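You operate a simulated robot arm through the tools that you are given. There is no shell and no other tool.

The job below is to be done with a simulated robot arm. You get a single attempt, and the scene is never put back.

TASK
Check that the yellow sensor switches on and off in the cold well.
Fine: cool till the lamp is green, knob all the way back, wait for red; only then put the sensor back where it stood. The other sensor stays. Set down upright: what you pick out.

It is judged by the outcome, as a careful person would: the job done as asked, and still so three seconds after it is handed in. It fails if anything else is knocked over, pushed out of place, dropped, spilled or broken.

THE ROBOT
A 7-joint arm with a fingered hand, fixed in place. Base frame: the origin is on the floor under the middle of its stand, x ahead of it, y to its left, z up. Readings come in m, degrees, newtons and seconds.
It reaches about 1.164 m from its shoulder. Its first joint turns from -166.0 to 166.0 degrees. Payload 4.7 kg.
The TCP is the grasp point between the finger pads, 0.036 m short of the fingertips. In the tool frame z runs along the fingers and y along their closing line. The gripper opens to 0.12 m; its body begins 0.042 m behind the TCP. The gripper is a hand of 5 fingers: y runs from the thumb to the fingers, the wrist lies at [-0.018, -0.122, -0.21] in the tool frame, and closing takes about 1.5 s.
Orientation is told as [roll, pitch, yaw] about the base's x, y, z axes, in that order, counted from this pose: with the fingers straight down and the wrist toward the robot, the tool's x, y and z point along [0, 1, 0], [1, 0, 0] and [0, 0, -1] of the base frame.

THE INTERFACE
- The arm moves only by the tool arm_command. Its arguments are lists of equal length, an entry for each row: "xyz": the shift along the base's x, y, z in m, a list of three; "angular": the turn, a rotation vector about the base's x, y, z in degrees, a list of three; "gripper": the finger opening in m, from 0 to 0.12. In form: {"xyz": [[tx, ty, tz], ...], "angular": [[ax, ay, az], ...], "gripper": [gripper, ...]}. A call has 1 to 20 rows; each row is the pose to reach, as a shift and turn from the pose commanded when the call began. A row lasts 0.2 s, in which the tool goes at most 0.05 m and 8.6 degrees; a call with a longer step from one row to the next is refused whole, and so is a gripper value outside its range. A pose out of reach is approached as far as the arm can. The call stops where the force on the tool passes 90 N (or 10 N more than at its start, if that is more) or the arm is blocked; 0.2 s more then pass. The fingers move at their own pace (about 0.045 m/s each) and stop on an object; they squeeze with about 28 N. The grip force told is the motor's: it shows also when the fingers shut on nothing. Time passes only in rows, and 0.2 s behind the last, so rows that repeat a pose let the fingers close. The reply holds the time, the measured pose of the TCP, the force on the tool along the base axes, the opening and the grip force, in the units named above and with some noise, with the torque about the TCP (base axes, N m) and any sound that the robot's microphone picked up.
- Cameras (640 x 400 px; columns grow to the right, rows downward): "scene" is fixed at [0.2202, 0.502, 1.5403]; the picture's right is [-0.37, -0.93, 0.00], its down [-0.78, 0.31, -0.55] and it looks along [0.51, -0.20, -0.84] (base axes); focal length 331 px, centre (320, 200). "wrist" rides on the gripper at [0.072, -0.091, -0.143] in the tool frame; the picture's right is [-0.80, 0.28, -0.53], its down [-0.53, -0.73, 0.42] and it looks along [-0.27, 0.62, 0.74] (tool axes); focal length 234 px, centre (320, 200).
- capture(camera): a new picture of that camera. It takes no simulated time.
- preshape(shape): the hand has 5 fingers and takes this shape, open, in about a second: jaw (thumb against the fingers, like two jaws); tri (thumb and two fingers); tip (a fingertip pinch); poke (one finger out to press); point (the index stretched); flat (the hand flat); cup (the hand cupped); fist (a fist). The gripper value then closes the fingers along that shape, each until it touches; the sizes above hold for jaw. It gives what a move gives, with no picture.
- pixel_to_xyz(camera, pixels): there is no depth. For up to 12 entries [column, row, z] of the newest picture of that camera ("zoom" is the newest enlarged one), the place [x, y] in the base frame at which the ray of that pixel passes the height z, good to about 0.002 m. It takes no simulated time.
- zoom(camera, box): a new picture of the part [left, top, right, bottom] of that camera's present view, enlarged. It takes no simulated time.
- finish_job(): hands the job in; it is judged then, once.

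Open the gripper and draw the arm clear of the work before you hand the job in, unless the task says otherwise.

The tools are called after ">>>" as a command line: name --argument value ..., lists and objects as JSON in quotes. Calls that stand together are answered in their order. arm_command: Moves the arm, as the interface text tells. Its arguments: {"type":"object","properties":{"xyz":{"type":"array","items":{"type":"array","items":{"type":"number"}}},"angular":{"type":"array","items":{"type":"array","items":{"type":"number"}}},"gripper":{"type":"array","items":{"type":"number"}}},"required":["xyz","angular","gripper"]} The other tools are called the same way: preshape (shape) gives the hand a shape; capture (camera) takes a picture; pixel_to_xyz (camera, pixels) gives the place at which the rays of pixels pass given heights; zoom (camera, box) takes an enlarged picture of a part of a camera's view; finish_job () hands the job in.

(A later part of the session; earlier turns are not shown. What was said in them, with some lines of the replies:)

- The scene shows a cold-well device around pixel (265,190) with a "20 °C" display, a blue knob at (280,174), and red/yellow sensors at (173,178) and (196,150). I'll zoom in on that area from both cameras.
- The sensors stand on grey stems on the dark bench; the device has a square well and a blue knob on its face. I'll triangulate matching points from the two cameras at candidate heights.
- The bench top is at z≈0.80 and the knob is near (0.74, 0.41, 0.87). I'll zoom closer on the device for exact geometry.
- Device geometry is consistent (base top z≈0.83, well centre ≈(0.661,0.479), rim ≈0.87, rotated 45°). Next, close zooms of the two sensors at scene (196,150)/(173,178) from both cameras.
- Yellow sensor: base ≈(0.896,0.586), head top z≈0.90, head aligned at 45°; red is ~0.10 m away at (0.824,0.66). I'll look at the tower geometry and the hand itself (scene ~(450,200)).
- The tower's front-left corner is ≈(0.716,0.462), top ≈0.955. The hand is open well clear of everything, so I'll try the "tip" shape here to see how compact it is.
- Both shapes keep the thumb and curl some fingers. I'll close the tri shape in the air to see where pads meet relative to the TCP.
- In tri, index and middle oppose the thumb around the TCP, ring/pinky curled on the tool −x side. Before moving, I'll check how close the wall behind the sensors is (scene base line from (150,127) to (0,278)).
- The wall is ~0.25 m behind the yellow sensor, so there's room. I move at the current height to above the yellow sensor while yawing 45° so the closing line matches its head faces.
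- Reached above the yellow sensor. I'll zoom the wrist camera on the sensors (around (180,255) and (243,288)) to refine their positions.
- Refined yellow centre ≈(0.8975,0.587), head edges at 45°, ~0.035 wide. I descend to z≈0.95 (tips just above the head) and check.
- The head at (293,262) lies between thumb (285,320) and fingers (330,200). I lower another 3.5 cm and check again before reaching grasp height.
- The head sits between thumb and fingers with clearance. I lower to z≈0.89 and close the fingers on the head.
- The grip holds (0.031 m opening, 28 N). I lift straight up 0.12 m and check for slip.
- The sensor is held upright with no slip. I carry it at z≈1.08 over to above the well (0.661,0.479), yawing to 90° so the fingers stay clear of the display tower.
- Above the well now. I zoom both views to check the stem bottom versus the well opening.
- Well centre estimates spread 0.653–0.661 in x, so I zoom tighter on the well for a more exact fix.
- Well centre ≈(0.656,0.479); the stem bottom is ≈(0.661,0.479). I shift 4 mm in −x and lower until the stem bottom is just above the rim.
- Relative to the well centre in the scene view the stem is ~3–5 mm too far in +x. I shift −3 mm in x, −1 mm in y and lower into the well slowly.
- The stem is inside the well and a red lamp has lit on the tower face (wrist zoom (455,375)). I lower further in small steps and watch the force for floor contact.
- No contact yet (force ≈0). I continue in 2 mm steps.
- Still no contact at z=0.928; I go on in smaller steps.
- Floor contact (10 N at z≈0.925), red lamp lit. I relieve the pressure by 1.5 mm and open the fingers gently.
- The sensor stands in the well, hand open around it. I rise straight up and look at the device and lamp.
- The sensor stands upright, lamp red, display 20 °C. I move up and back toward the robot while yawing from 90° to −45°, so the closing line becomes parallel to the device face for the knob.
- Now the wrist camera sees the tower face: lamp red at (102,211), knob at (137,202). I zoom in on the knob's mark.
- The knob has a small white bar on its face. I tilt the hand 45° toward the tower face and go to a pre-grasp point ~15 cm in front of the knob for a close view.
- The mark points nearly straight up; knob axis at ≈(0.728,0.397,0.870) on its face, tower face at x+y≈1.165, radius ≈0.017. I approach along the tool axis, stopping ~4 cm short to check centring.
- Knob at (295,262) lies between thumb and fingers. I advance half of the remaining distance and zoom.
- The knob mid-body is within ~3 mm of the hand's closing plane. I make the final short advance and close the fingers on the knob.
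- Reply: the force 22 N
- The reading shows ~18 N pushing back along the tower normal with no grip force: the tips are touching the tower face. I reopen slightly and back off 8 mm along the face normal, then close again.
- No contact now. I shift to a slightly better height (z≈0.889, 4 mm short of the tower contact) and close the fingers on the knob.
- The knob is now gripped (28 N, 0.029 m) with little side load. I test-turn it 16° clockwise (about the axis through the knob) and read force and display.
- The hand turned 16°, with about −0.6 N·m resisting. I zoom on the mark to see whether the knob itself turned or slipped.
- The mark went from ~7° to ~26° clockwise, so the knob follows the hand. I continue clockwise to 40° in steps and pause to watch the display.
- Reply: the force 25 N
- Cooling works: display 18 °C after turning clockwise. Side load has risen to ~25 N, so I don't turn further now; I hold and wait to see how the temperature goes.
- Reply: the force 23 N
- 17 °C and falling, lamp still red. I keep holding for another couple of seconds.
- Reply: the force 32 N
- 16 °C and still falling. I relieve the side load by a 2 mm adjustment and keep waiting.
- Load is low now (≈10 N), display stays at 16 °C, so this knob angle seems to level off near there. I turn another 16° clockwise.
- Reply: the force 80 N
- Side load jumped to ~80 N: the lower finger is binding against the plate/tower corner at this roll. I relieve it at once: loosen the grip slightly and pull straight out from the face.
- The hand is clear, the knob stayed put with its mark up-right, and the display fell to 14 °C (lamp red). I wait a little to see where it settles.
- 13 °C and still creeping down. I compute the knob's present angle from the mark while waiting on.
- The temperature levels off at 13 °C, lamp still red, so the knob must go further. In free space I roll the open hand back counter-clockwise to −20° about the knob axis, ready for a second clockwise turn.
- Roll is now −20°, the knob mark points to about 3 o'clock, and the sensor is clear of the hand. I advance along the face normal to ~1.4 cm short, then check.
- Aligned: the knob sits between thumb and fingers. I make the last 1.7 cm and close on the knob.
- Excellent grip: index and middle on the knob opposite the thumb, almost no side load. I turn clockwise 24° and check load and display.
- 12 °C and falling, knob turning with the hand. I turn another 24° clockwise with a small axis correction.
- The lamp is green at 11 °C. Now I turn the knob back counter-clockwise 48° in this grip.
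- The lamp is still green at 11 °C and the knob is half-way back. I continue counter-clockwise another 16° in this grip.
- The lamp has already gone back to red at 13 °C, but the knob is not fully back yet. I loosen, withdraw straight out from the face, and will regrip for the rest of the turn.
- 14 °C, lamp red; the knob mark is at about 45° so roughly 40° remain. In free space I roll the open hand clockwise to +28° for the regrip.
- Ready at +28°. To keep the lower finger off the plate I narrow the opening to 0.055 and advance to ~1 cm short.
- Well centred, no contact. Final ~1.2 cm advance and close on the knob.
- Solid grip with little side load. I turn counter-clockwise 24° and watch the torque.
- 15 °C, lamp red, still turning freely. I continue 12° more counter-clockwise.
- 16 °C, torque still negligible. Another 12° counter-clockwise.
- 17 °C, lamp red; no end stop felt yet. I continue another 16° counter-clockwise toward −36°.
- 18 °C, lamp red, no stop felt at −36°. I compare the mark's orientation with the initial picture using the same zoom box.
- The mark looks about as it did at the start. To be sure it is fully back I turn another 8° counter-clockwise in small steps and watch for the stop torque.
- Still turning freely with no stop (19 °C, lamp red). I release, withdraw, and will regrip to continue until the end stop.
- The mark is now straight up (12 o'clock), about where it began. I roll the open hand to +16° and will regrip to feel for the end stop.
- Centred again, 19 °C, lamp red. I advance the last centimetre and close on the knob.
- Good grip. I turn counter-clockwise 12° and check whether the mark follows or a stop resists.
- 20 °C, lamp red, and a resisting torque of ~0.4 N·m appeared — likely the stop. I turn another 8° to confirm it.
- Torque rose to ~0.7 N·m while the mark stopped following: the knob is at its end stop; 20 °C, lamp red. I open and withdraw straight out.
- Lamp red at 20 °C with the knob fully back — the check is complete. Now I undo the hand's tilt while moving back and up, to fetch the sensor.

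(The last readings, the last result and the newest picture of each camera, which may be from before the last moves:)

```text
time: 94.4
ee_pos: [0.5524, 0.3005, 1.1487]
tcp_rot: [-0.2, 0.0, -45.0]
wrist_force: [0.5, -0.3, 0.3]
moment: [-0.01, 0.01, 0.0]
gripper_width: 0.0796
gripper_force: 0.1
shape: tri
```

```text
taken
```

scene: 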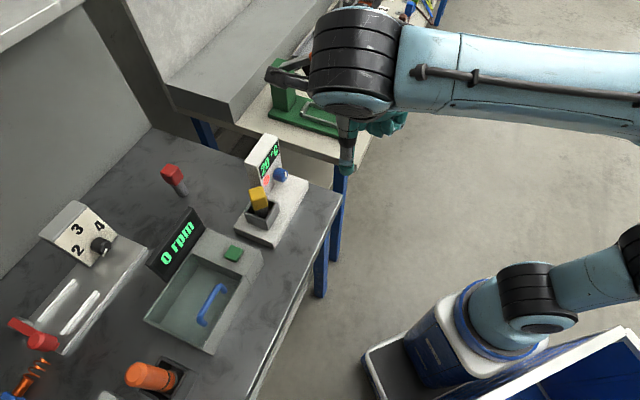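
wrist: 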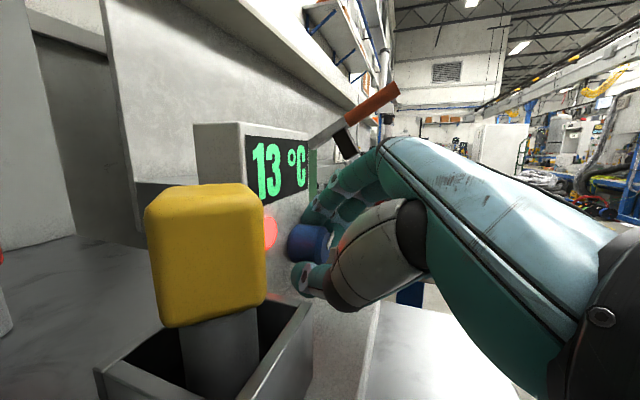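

Hand is upright again and clear. I yaw +135° back and move over the well, the reverse of the earlier path.

>>> zoom --camera "scene" --box '[220, 120, 320, 250]'

>>> arm_command --xyz '[[0.0063, 0.0111, 0], [0.0127, 0.0222, 0], [0.019, 0.0333, 0], [0.0254, 0.0444, 0], [0.0317, 0.0556, 0], [0.0381, 0.0667, 0], [0.0444, 0.0778, 0], [0.0508, 0.0889, 0], [0.0571, 0.1, 0], [0.0635, 0.1111, 0], [0.0698, 0.1222, 0], [0.0762, 0.1333, -0.01], [0.0825, 0.1444, -0.02], [0.0889, 0.1556, -0.03], [0.0952, 0.1667, -0.04], [0.1016, 0.1778, -0.05], [0.1016, 0.1778, -0.05]]' --angular '[[0, 0, 8.44], [0, 0, 16.88], [0, 0, 25.31], [0, 0, 33.75], [0, 0, 42.19], [0, 0, 50.63], [0, 0, 59.06], [0, 0, 67.5], [0, 0, 75.94], [0, 0, 84.38], [0, 0, 92.81], [0, 0, 101.25], [0, 0, 109.69], [0, 0, 118.13], [0, 0, 126.56], [0, 0, 135], [0, 0, 135]]' --gripper '[0.08, 0.08, 0.08, 0.08, 0.08, 0.08, 0.08, 0.08, 0.08, 0.08, 0.08, 0.08, 0.08, 0.08, 0.08, 0.08, 0.08]'

>>> capture --camera "wrist"

>>> zoom --camera "scene" --box '[220, 120, 320, 250]'

```text
3.08 times, centred on (270, 185) of scene
```

zoom: 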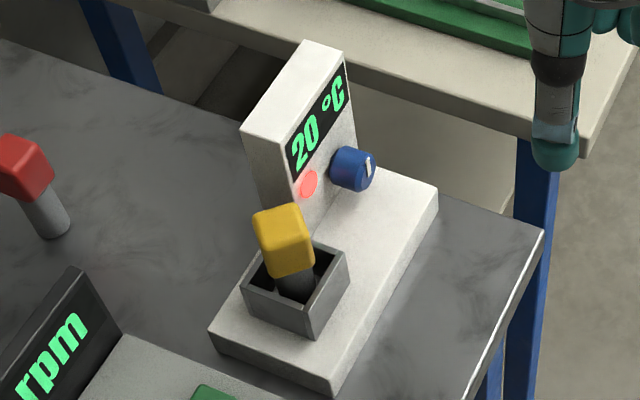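

```text
time: 98.0
ee_pos: [0.6536, 0.4796, 1.0978]
tcp_rot: [0.0, -0.1, 90.1]
wrist_force: [0.5, -0.4, -0.8]
moment: [0.01, 0.05, -0.01]
gripper_width: 0.0797
gripper_force: 0.0
shape: tri
```

```text
taken
```

wrist: 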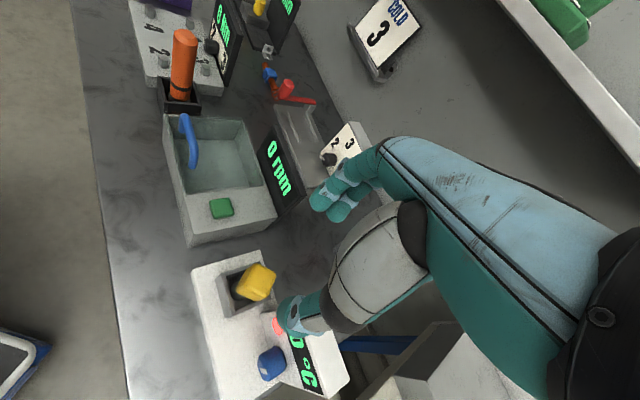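

```text
3.08 times, centred on (270, 185) of scene
```

zoom: 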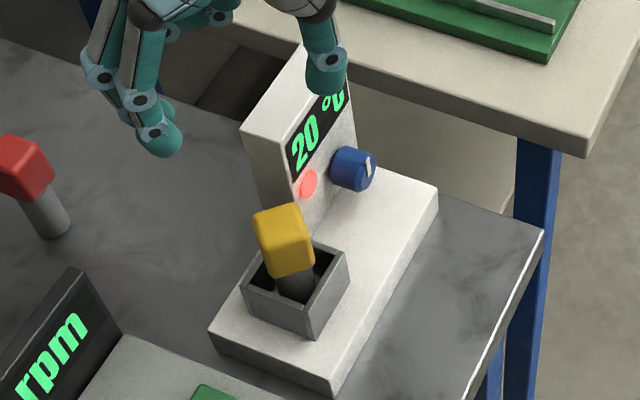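

Over the well again, lamp red at 20 °C. I descend with open fingers, stopping just above the head to check.

>>> arm_command --xyz '[[0, -0.001, -0.04], [0, -0.001, -0.08], [0, -0.001, -0.11], [0, -0.001, -0.13], [0, -0.001, -0.145], [0, -0.001, -0.145]]' --angular '[[0, 0, 0], [0, 0, 0], [0, 0, 0], [0, 0, 0], [0, 0, 0], [0, 0, 0]]' --gripper '[0.08, 0.08, 0.08, 0.08, 0.08, 0.08]'

>>> zoom --camera "scene" --box '[230, 165, 300, 245]'

>>> zoom --camera "wrist" --box '[230, 180, 350, 330]'

```text
time: 99.4
ee_pos: [0.6527, 0.4779, 0.9521]
tcp_rot: [0.0, 0.0, 90.0]
wrist_force: [0.4, 1.1, 0.1]
moment: [-0.01, 0.01, -0.02]
gripper_width: 0.0796
gripper_force: 0.1
shape: tri
```

```text
5.00 times, centred on (265, 205) of scene
```

zoom: 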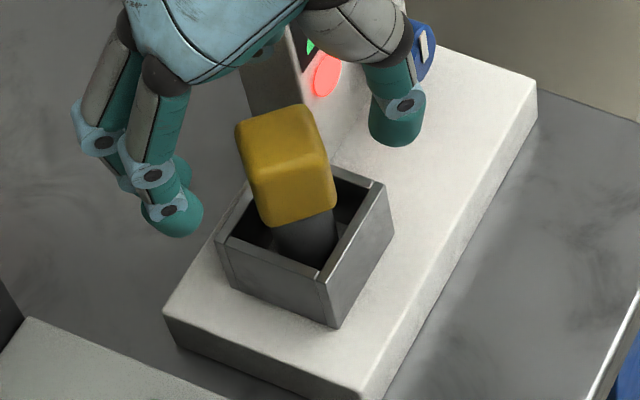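

```text
2.67 times, centred on (290, 255) of wrist
```

zoom: 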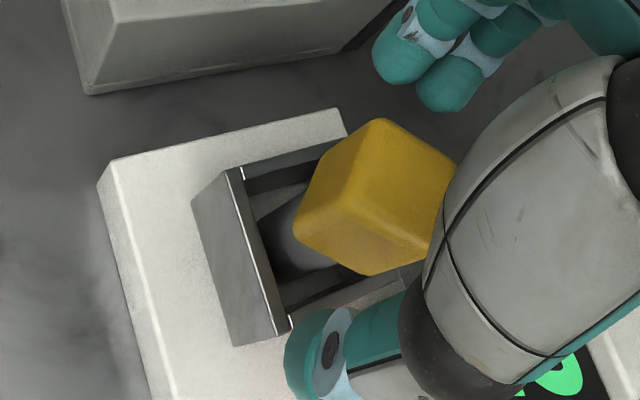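

The head is centred between thumb and fingers. I lower to z≈0.925 and close on it.

>>> arm_command --xyz '[[0.001, 0, -0.013], [0.001, 0, -0.0265], [0.001, 0, -0.0265], [0.001, 0, -0.0265], [0.001, 0, -0.0265], [0.001, 0, -0.0265], [0.001, 0, -0.0265], [0.001, 0, -0.0265], [0.001, 0, -0.0265], [0.001, 0, -0.0265]]' --angular '[[0, 0, 0], [0, 0, 0], [0, 0, 0], [0, 0, 0], [0, 0, 0], [0, 0, 0], [0, 0, 0], [0, 0, 0], [0, 0, 0], [0, 0, 0]]' --gripper '[0.08, 0.08, 0.06, 0.05, 0.045, 0.04, 0.035, 0.03, 0.02, 0.01]'

>>> zoom --camera "scene" --box '[230, 165, 300, 245]'

>>> zoom --camera "wrist" --box '[230, 180, 350, 330]'

```text
time: 101.6
ee_pos: [0.6554, 0.4782, 0.9254]
tcp_rot: [-0.1, 0.0, 90.1]
wrist_force: [0.1, 1.2, 0.9]
moment: [-0.01, -0.04, -0.01]
gripper_width: 0.0307
gripper_force: 27.7
shape: tri
```

```text
5.00 times, centred on (265, 205) of scene
```

zoom: 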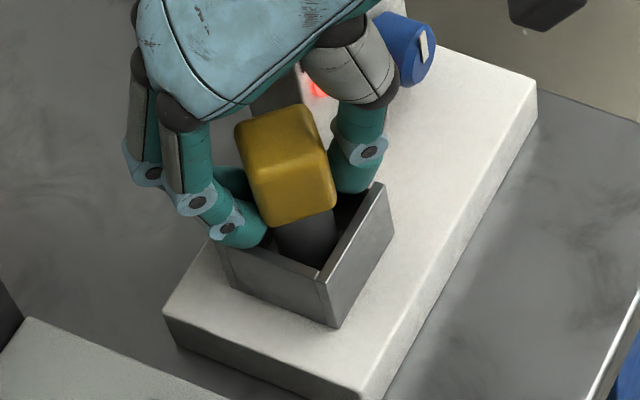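

```text
2.67 times, centred on (290, 255) of wrist
```

zoom: 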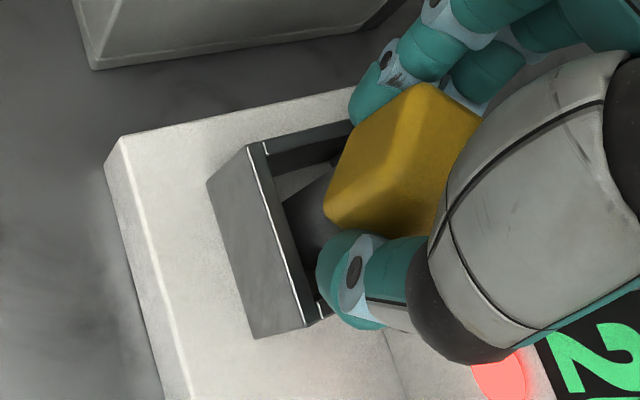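

Gripped (0.031 m, 28 N), lamp still red. I lift straight up out of the well.

>>> arm_command --xyz '[[0, 0, 0.01], [0, 0, 0.025], [0, 0, 0.05], [0, 0, 0.085], [0, 0, 0.12], [0, 0, 0.155], [0, 0, 0.155]]' --angular '[[0, 0, 0], [0, 0, 0], [0, 0, 0], [0, 0, 0], [0, 0, 0], [0, 0, 0], [0, 0, 0]]' --gripper '[0.01, 0.01, 0.01, 0.01, 0.01, 0.01, 0.01]'

>>> zoom --camera "scene" --box '[190, 100, 320, 250]'

>>> zoom --camera "wrist" --box '[230, 180, 350, 330]'

```text
time: 103.2
ee_pos: [0.6558, 0.4783, 1.0813]
tcp_rot: [0.0, 0.0, 90.1]
wrist_force: [0.4, -0.2, -1.0]
moment: [0.0, -0.03, 0.02]
gripper_width: 0.0309
gripper_force: 28.1
shape: tri
```

```text
2.67 times, centred on (255, 175) of scene
```

zoom: 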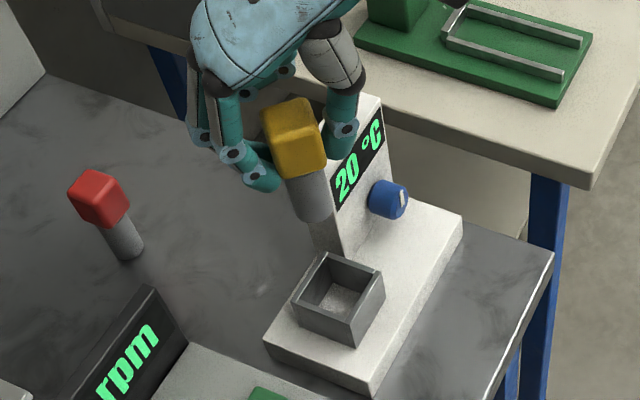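

```text
2.67 times, centred on (290, 255) of wrist
```

zoom: 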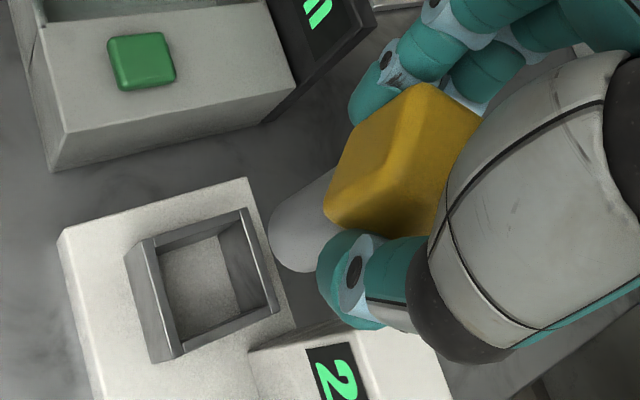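

Sensor held upright with no tilt. I carry it back over its original spot (0.897,0.588), yawing back to 45° at the same safe height.

>>> arm_command --xyz '[[0.0242, 0.011, 0], [0.0484, 0.0219, 0], [0.0726, 0.0329, 0], [0.0968, 0.0438, 0], [0.121, 0.0548, 0], [0.1452, 0.0657, 0], [0.1694, 0.0767, 0], [0.1936, 0.0876, 0], [0.2178, 0.0986, 0], [0.242, 0.1095, 0], [0.242, 0.1095, 0]]' --angular '[[0, 0, -4.5], [0, 0, -9], [0, 0, -13.5], [0, 0, -18], [0, 0, -22.5], [0, 0, -27], [0, 0, -31.5], [0, 0, -36], [0, 0, -40.5], [0, 0, -45], [0, 0, -45]]' --gripper '[0.01, 0.01, 0.01, 0.01, 0.01, 0.01, 0.01, 0.01, 0.01, 0.01, 0.01]'

>>> arm_command --xyz '[[0, 0, -0.035], [0, 0, -0.07], [0, 0, -0.105], [0, 0, -0.135], [0, 0, -0.155], [0, 0, -0.165], [0, 0, -0.165]]' --angular '[[0, 0, 0], [0, 0, 0], [0, 0, 0], [0, 0, 0], [0, 0, 0], [0, 0, 0], [0, 0, 0]]' --gripper '[0.01, 0.01, 0.01, 0.01, 0.01, 0.01, 0.01]'

>>> zoom --camera "scene" --box '[140, 70, 240, 210]'

>>> zoom --camera "wrist" --box '[150, 130, 390, 340]'

```text
time: 105.6
ee_pos: [0.8972, 0.5865, 1.0807]
tcp_rot: [-0.1, -0.1, 45.1]
wrist_force: [-0.8, 0.9, -0.7]
moment: [-0.03, 0.01, -0.02]
gripper_width: 0.0308
gripper_force: 28.3
shape: tri
```

```text
time: 107.2
ee_pos: [0.8958, 0.5872, 0.9154]
tcp_rot: [0.0, 0.0, 45.0]
wrist_force: [-0.4, -0.4, -0.5]
moment: [0.0, 0.01, 0.0]
gripper_width: 0.0307
gripper_force: 27.8
shape: tri
```

```text
2.86 times, centred on (190, 140) of scene
```

zoom: 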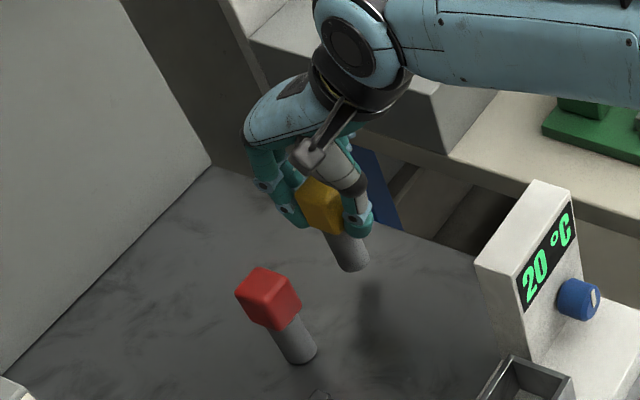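

```text
1.90 times, centred on (270, 235) of wrist
```

zoom: 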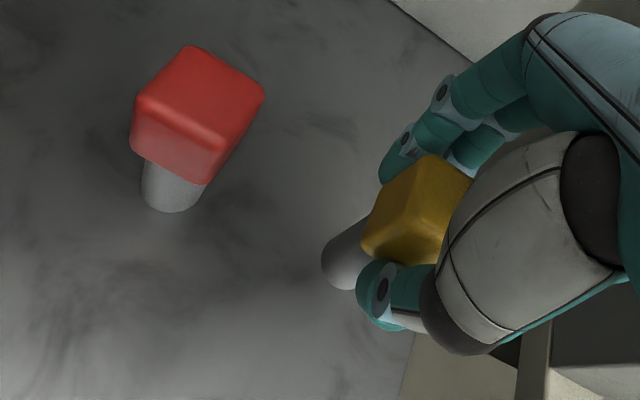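

The sensor hangs ~2.5 cm above its spot, red sensor untouched. I lower gently towards the bench.

>>> arm_command --xyz '[[0.0005, 0, -0.01], [0.0008, 0, -0.018], [0.0008, 0, -0.021], [0.0008, 0, -0.023], [0.0008, 0, -0.023]]' --angular '[[0, 0, 0], [0, 0, 0], [0, 0, 0], [0, 0, 0], [0, 0, 0]]' --gripper '[0.01, 0.01, 0.01, 0.01, 0.01]'

>>> zoom --camera "scene" --box '[150, 125, 230, 205]'

```text
time: 108.4
ee_pos: [0.8988, 0.5876, 0.8927]
tcp_rot: [0.1, 0.1, 45.0]
wrist_force: [-0.1, 0.4, -0.6]
moment: [0.04, 0.01, 0.01]
gripper_width: 0.0305
gripper_force: 27.7
shape: tri
```

```text
5.00 times, centred on (190, 165) of scene
```

zoom: 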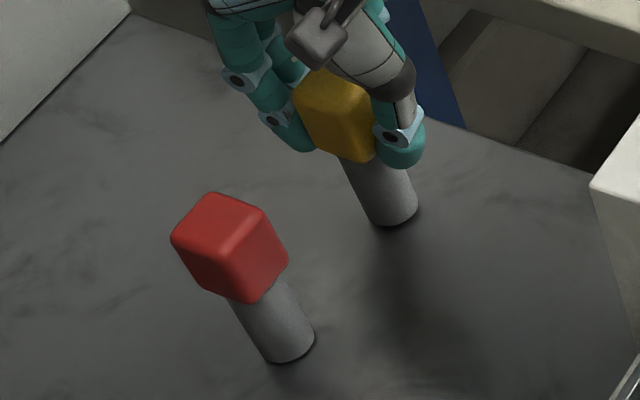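

The stem bottom is at zoom (395,212), matching the original picture. I lower by millimetres until contact.

>>> arm_command --xyz '[[0, 0, -0.001], [0, 0, -0.002], [0, 0, -0.003], [0, 0, -0.003]]' --angular '[[0, 0, 0], [0, 0, 0], [0, 0, 0], [0, 0, 0]]' --gripper '[0.01, 0.01, 0.01, 0.01]'

```text
time: 109.4
ee_pos: [0.8985, 0.5867, 0.8916]
tcp_rot: [0.0, -0.1, 45.0]
wrist_force: [-0.1, -1.2, 3.2]
moment: [0.03, 0.04, 0.0]
gripper_width: 0.0307
gripper_force: 27.7
shape: tri
```

Contact with the bench (3 N). I open the fingers gently to let it stand.

>>> arm_command --xyz '[[0, 0, 0], [0, 0, 0], [0, 0, 0], [0, 0, 0], [0, 0, 0], [0, 0, 0], [0, 0, 0], [0, 0, 0]]' --angular '[[0, 0, 0], [0, 0, 0], [0, 0, 0], [0, 0, 0], [0, 0, 0], [0, 0, 0], [0, 0, 0], [0, 0, 0]]' --gripper '[0.028, 0.034, 0.042, 0.055, 0.07, 0.08, 0.09, 0.09]'

>>> zoom --camera "scene" --box '[150, 125, 230, 205]'

>>> zoom --camera "wrist" --box '[150, 130, 390, 340]'

```text
time: 111.2
ee_pos: [0.8975, 0.5882, 0.8899]
tcp_rot: [0.0, 0.1, 45.0]
wrist_force: [0.4, 0.6, 0.3]
moment: [-0.01, 0.02, -0.03]
gripper_width: 0.0895
gripper_force: 0.0
shape: tri
```

```text
5.00 times, centred on (190, 165) of scene
```

zoom: 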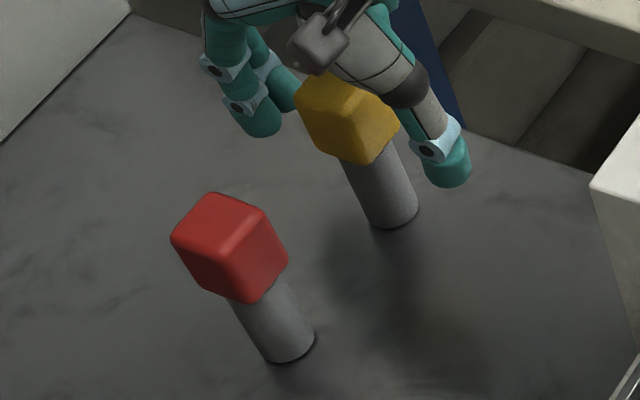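

```text
1.90 times, centred on (270, 235) of wrist
```

zoom: 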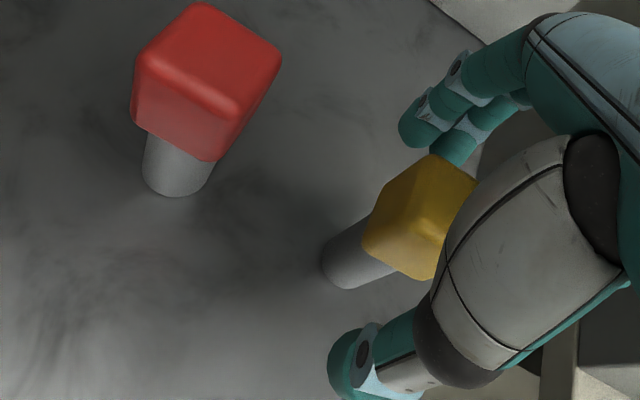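

The yellow sensor stands upright on its own, fingers clear of it. I rise straight up slowly.

>>> arm_command --xyz '[[0, 0, 0.015], [0, 0, 0.035], [0, 0, 0.07], [0, 0, 0.11], [0, 0, 0.15], [0, 0, 0.19], [0, 0, 0.22], [0, 0, 0.22]]' --angular '[[0, 0, 0], [0, 0, 0], [0, 0, 0], [0, 0, 0], [0, 0, 0], [0, 0, 0], [0, 0, 0], [0, 0, 0]]' --gripper '[0.09, 0.09, 0.09, 0.09, 0.09, 0.09, 0.09, 0.09]'

>>> zoom --camera "scene" --box '[150, 125, 230, 205]'

>>> zoom --camera "wrist" --box '[150, 225, 280, 315]'

```text
time: 113.0
ee_pos: [0.8971, 0.588, 1.1106]
tcp_rot: [-0.1, 0.0, 45.0]
wrist_force: [0.1, 0.3, 0.3]
moment: [-0.03, 0.03, 0.0]
gripper_width: 0.09
gripper_force: 0.1
shape: tri
```

```text
5.00 times, centred on (190, 165) of scene
```

zoom: 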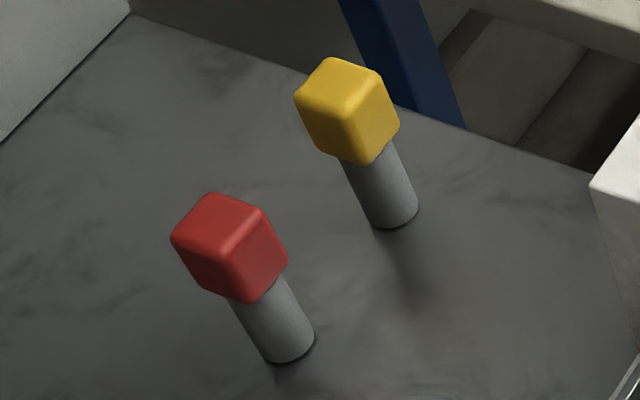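

```text
4.44 times, centred on (215, 270) of wrist
```

zoom: 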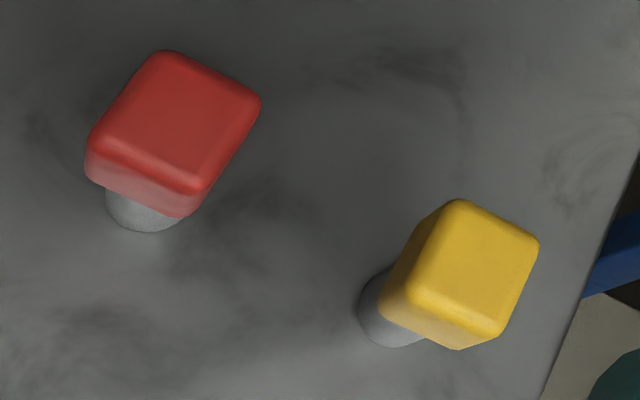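

The scene view matches the original picture exactly: yellow upright at its old spot, red untouched. I now draw the arm back to its start pose with the hand open.

>>> arm_command --xyz '[[-0.0354, -0.0236, 0.003], [-0.0708, -0.0473, 0.006], [-0.1062, -0.0709, 0.009], [-0.1416, -0.0946, 0.012], [-0.177, -0.1182, 0.015], [-0.2124, -0.1419, 0.017], [-0.2478, -0.1655, 0.017], [-0.2832, -0.1892, 0.017], [-0.3186, -0.2128, 0.017], [-0.354, -0.2365, 0.017], [-0.3894, -0.2601, 0.017], [-0.4248, -0.2838, 0.017], [-0.4602, -0.3074, 0.017], [-0.496, -0.331, 0.017], [-0.496, -0.331, 0.017]]' --angular '[[0, 0, -3.2], [0, 0, -6.4], [0, 0, -9.6], [0, 0, -12.9], [0, 0, -16.1], [0, 0, -19.3], [0, 0, -22.5], [0, 0, -25.7], [0, 0, -28.9], [0, 0, -32.1], [0, 0, -35.4], [0, 0, -38.6], [0, 0, -41.8], [0, 0, -45], [0, 0, -45]]' --gripper '[0.1, 0.12, 0.12, 0.12, 0.12, 0.12, 0.12, 0.12, 0.12, 0.12, 0.12, 0.12, 0.12, 0.12, 0.12]'

>>> capture --camera "scene"

>>> zoom --camera "scene" --box '[225, 125, 321, 255]'

```text
time: 116.2
ee_pos: [0.4022, 0.2562, 1.1272]
tcp_rot: [0.0, -0.1, 0.0]
wrist_force: [0.7, -0.1, -0.4]
moment: [0.01, 0.01, -0.02]
gripper_width: 0.1194
gripper_force: 0.1
shape: tri
```

```text
taken
```

scene: 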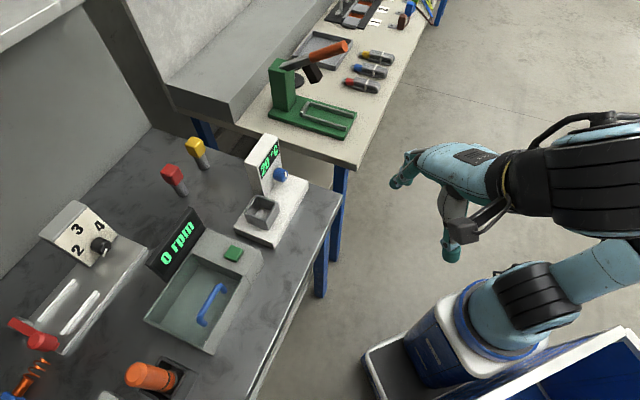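

```text
3.08 times, centred on (273, 190) of scene
```

zoom: 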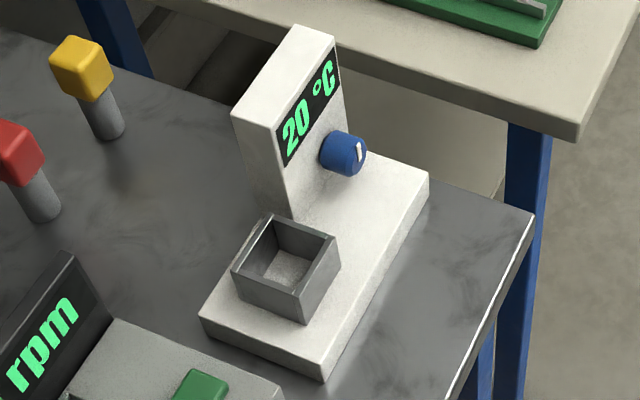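

The final picture matches the initial one: both sensors upright in place, device unmoved, knob fully back, 20 °C, arm clear with the hand open. I hand the job in.

>>> finish_job

```text
The job is handed in.
```

The yellow sensor passed the check. Its lamp switched to green in the cold well at 11 °C and back to red as the well warmed.

- **Cooling:** I put the sensor in the well and turned the knob clockwise in two turns. The reading had levelled off at 13 °C after the first turn.
- **Warming back:** I turned the knob back counter-clockwise. The lamp was red again at 13 °C, before the knob was fully back. I kept turning until I felt the end stop, and at that point the display read 20 °C and the lamp was red.
- **Returning the sensor:** Only then did I lift the sensor out and set it upright where it had stood. The final picture matches the one taken before I started.

The red sensor was not touched, and nothing else moved. On the first turn, the hand pressed against the device with about 80 N. I let go and pulled back straight away, and there was no visible damage. The arm is back at its start position with the hand open.
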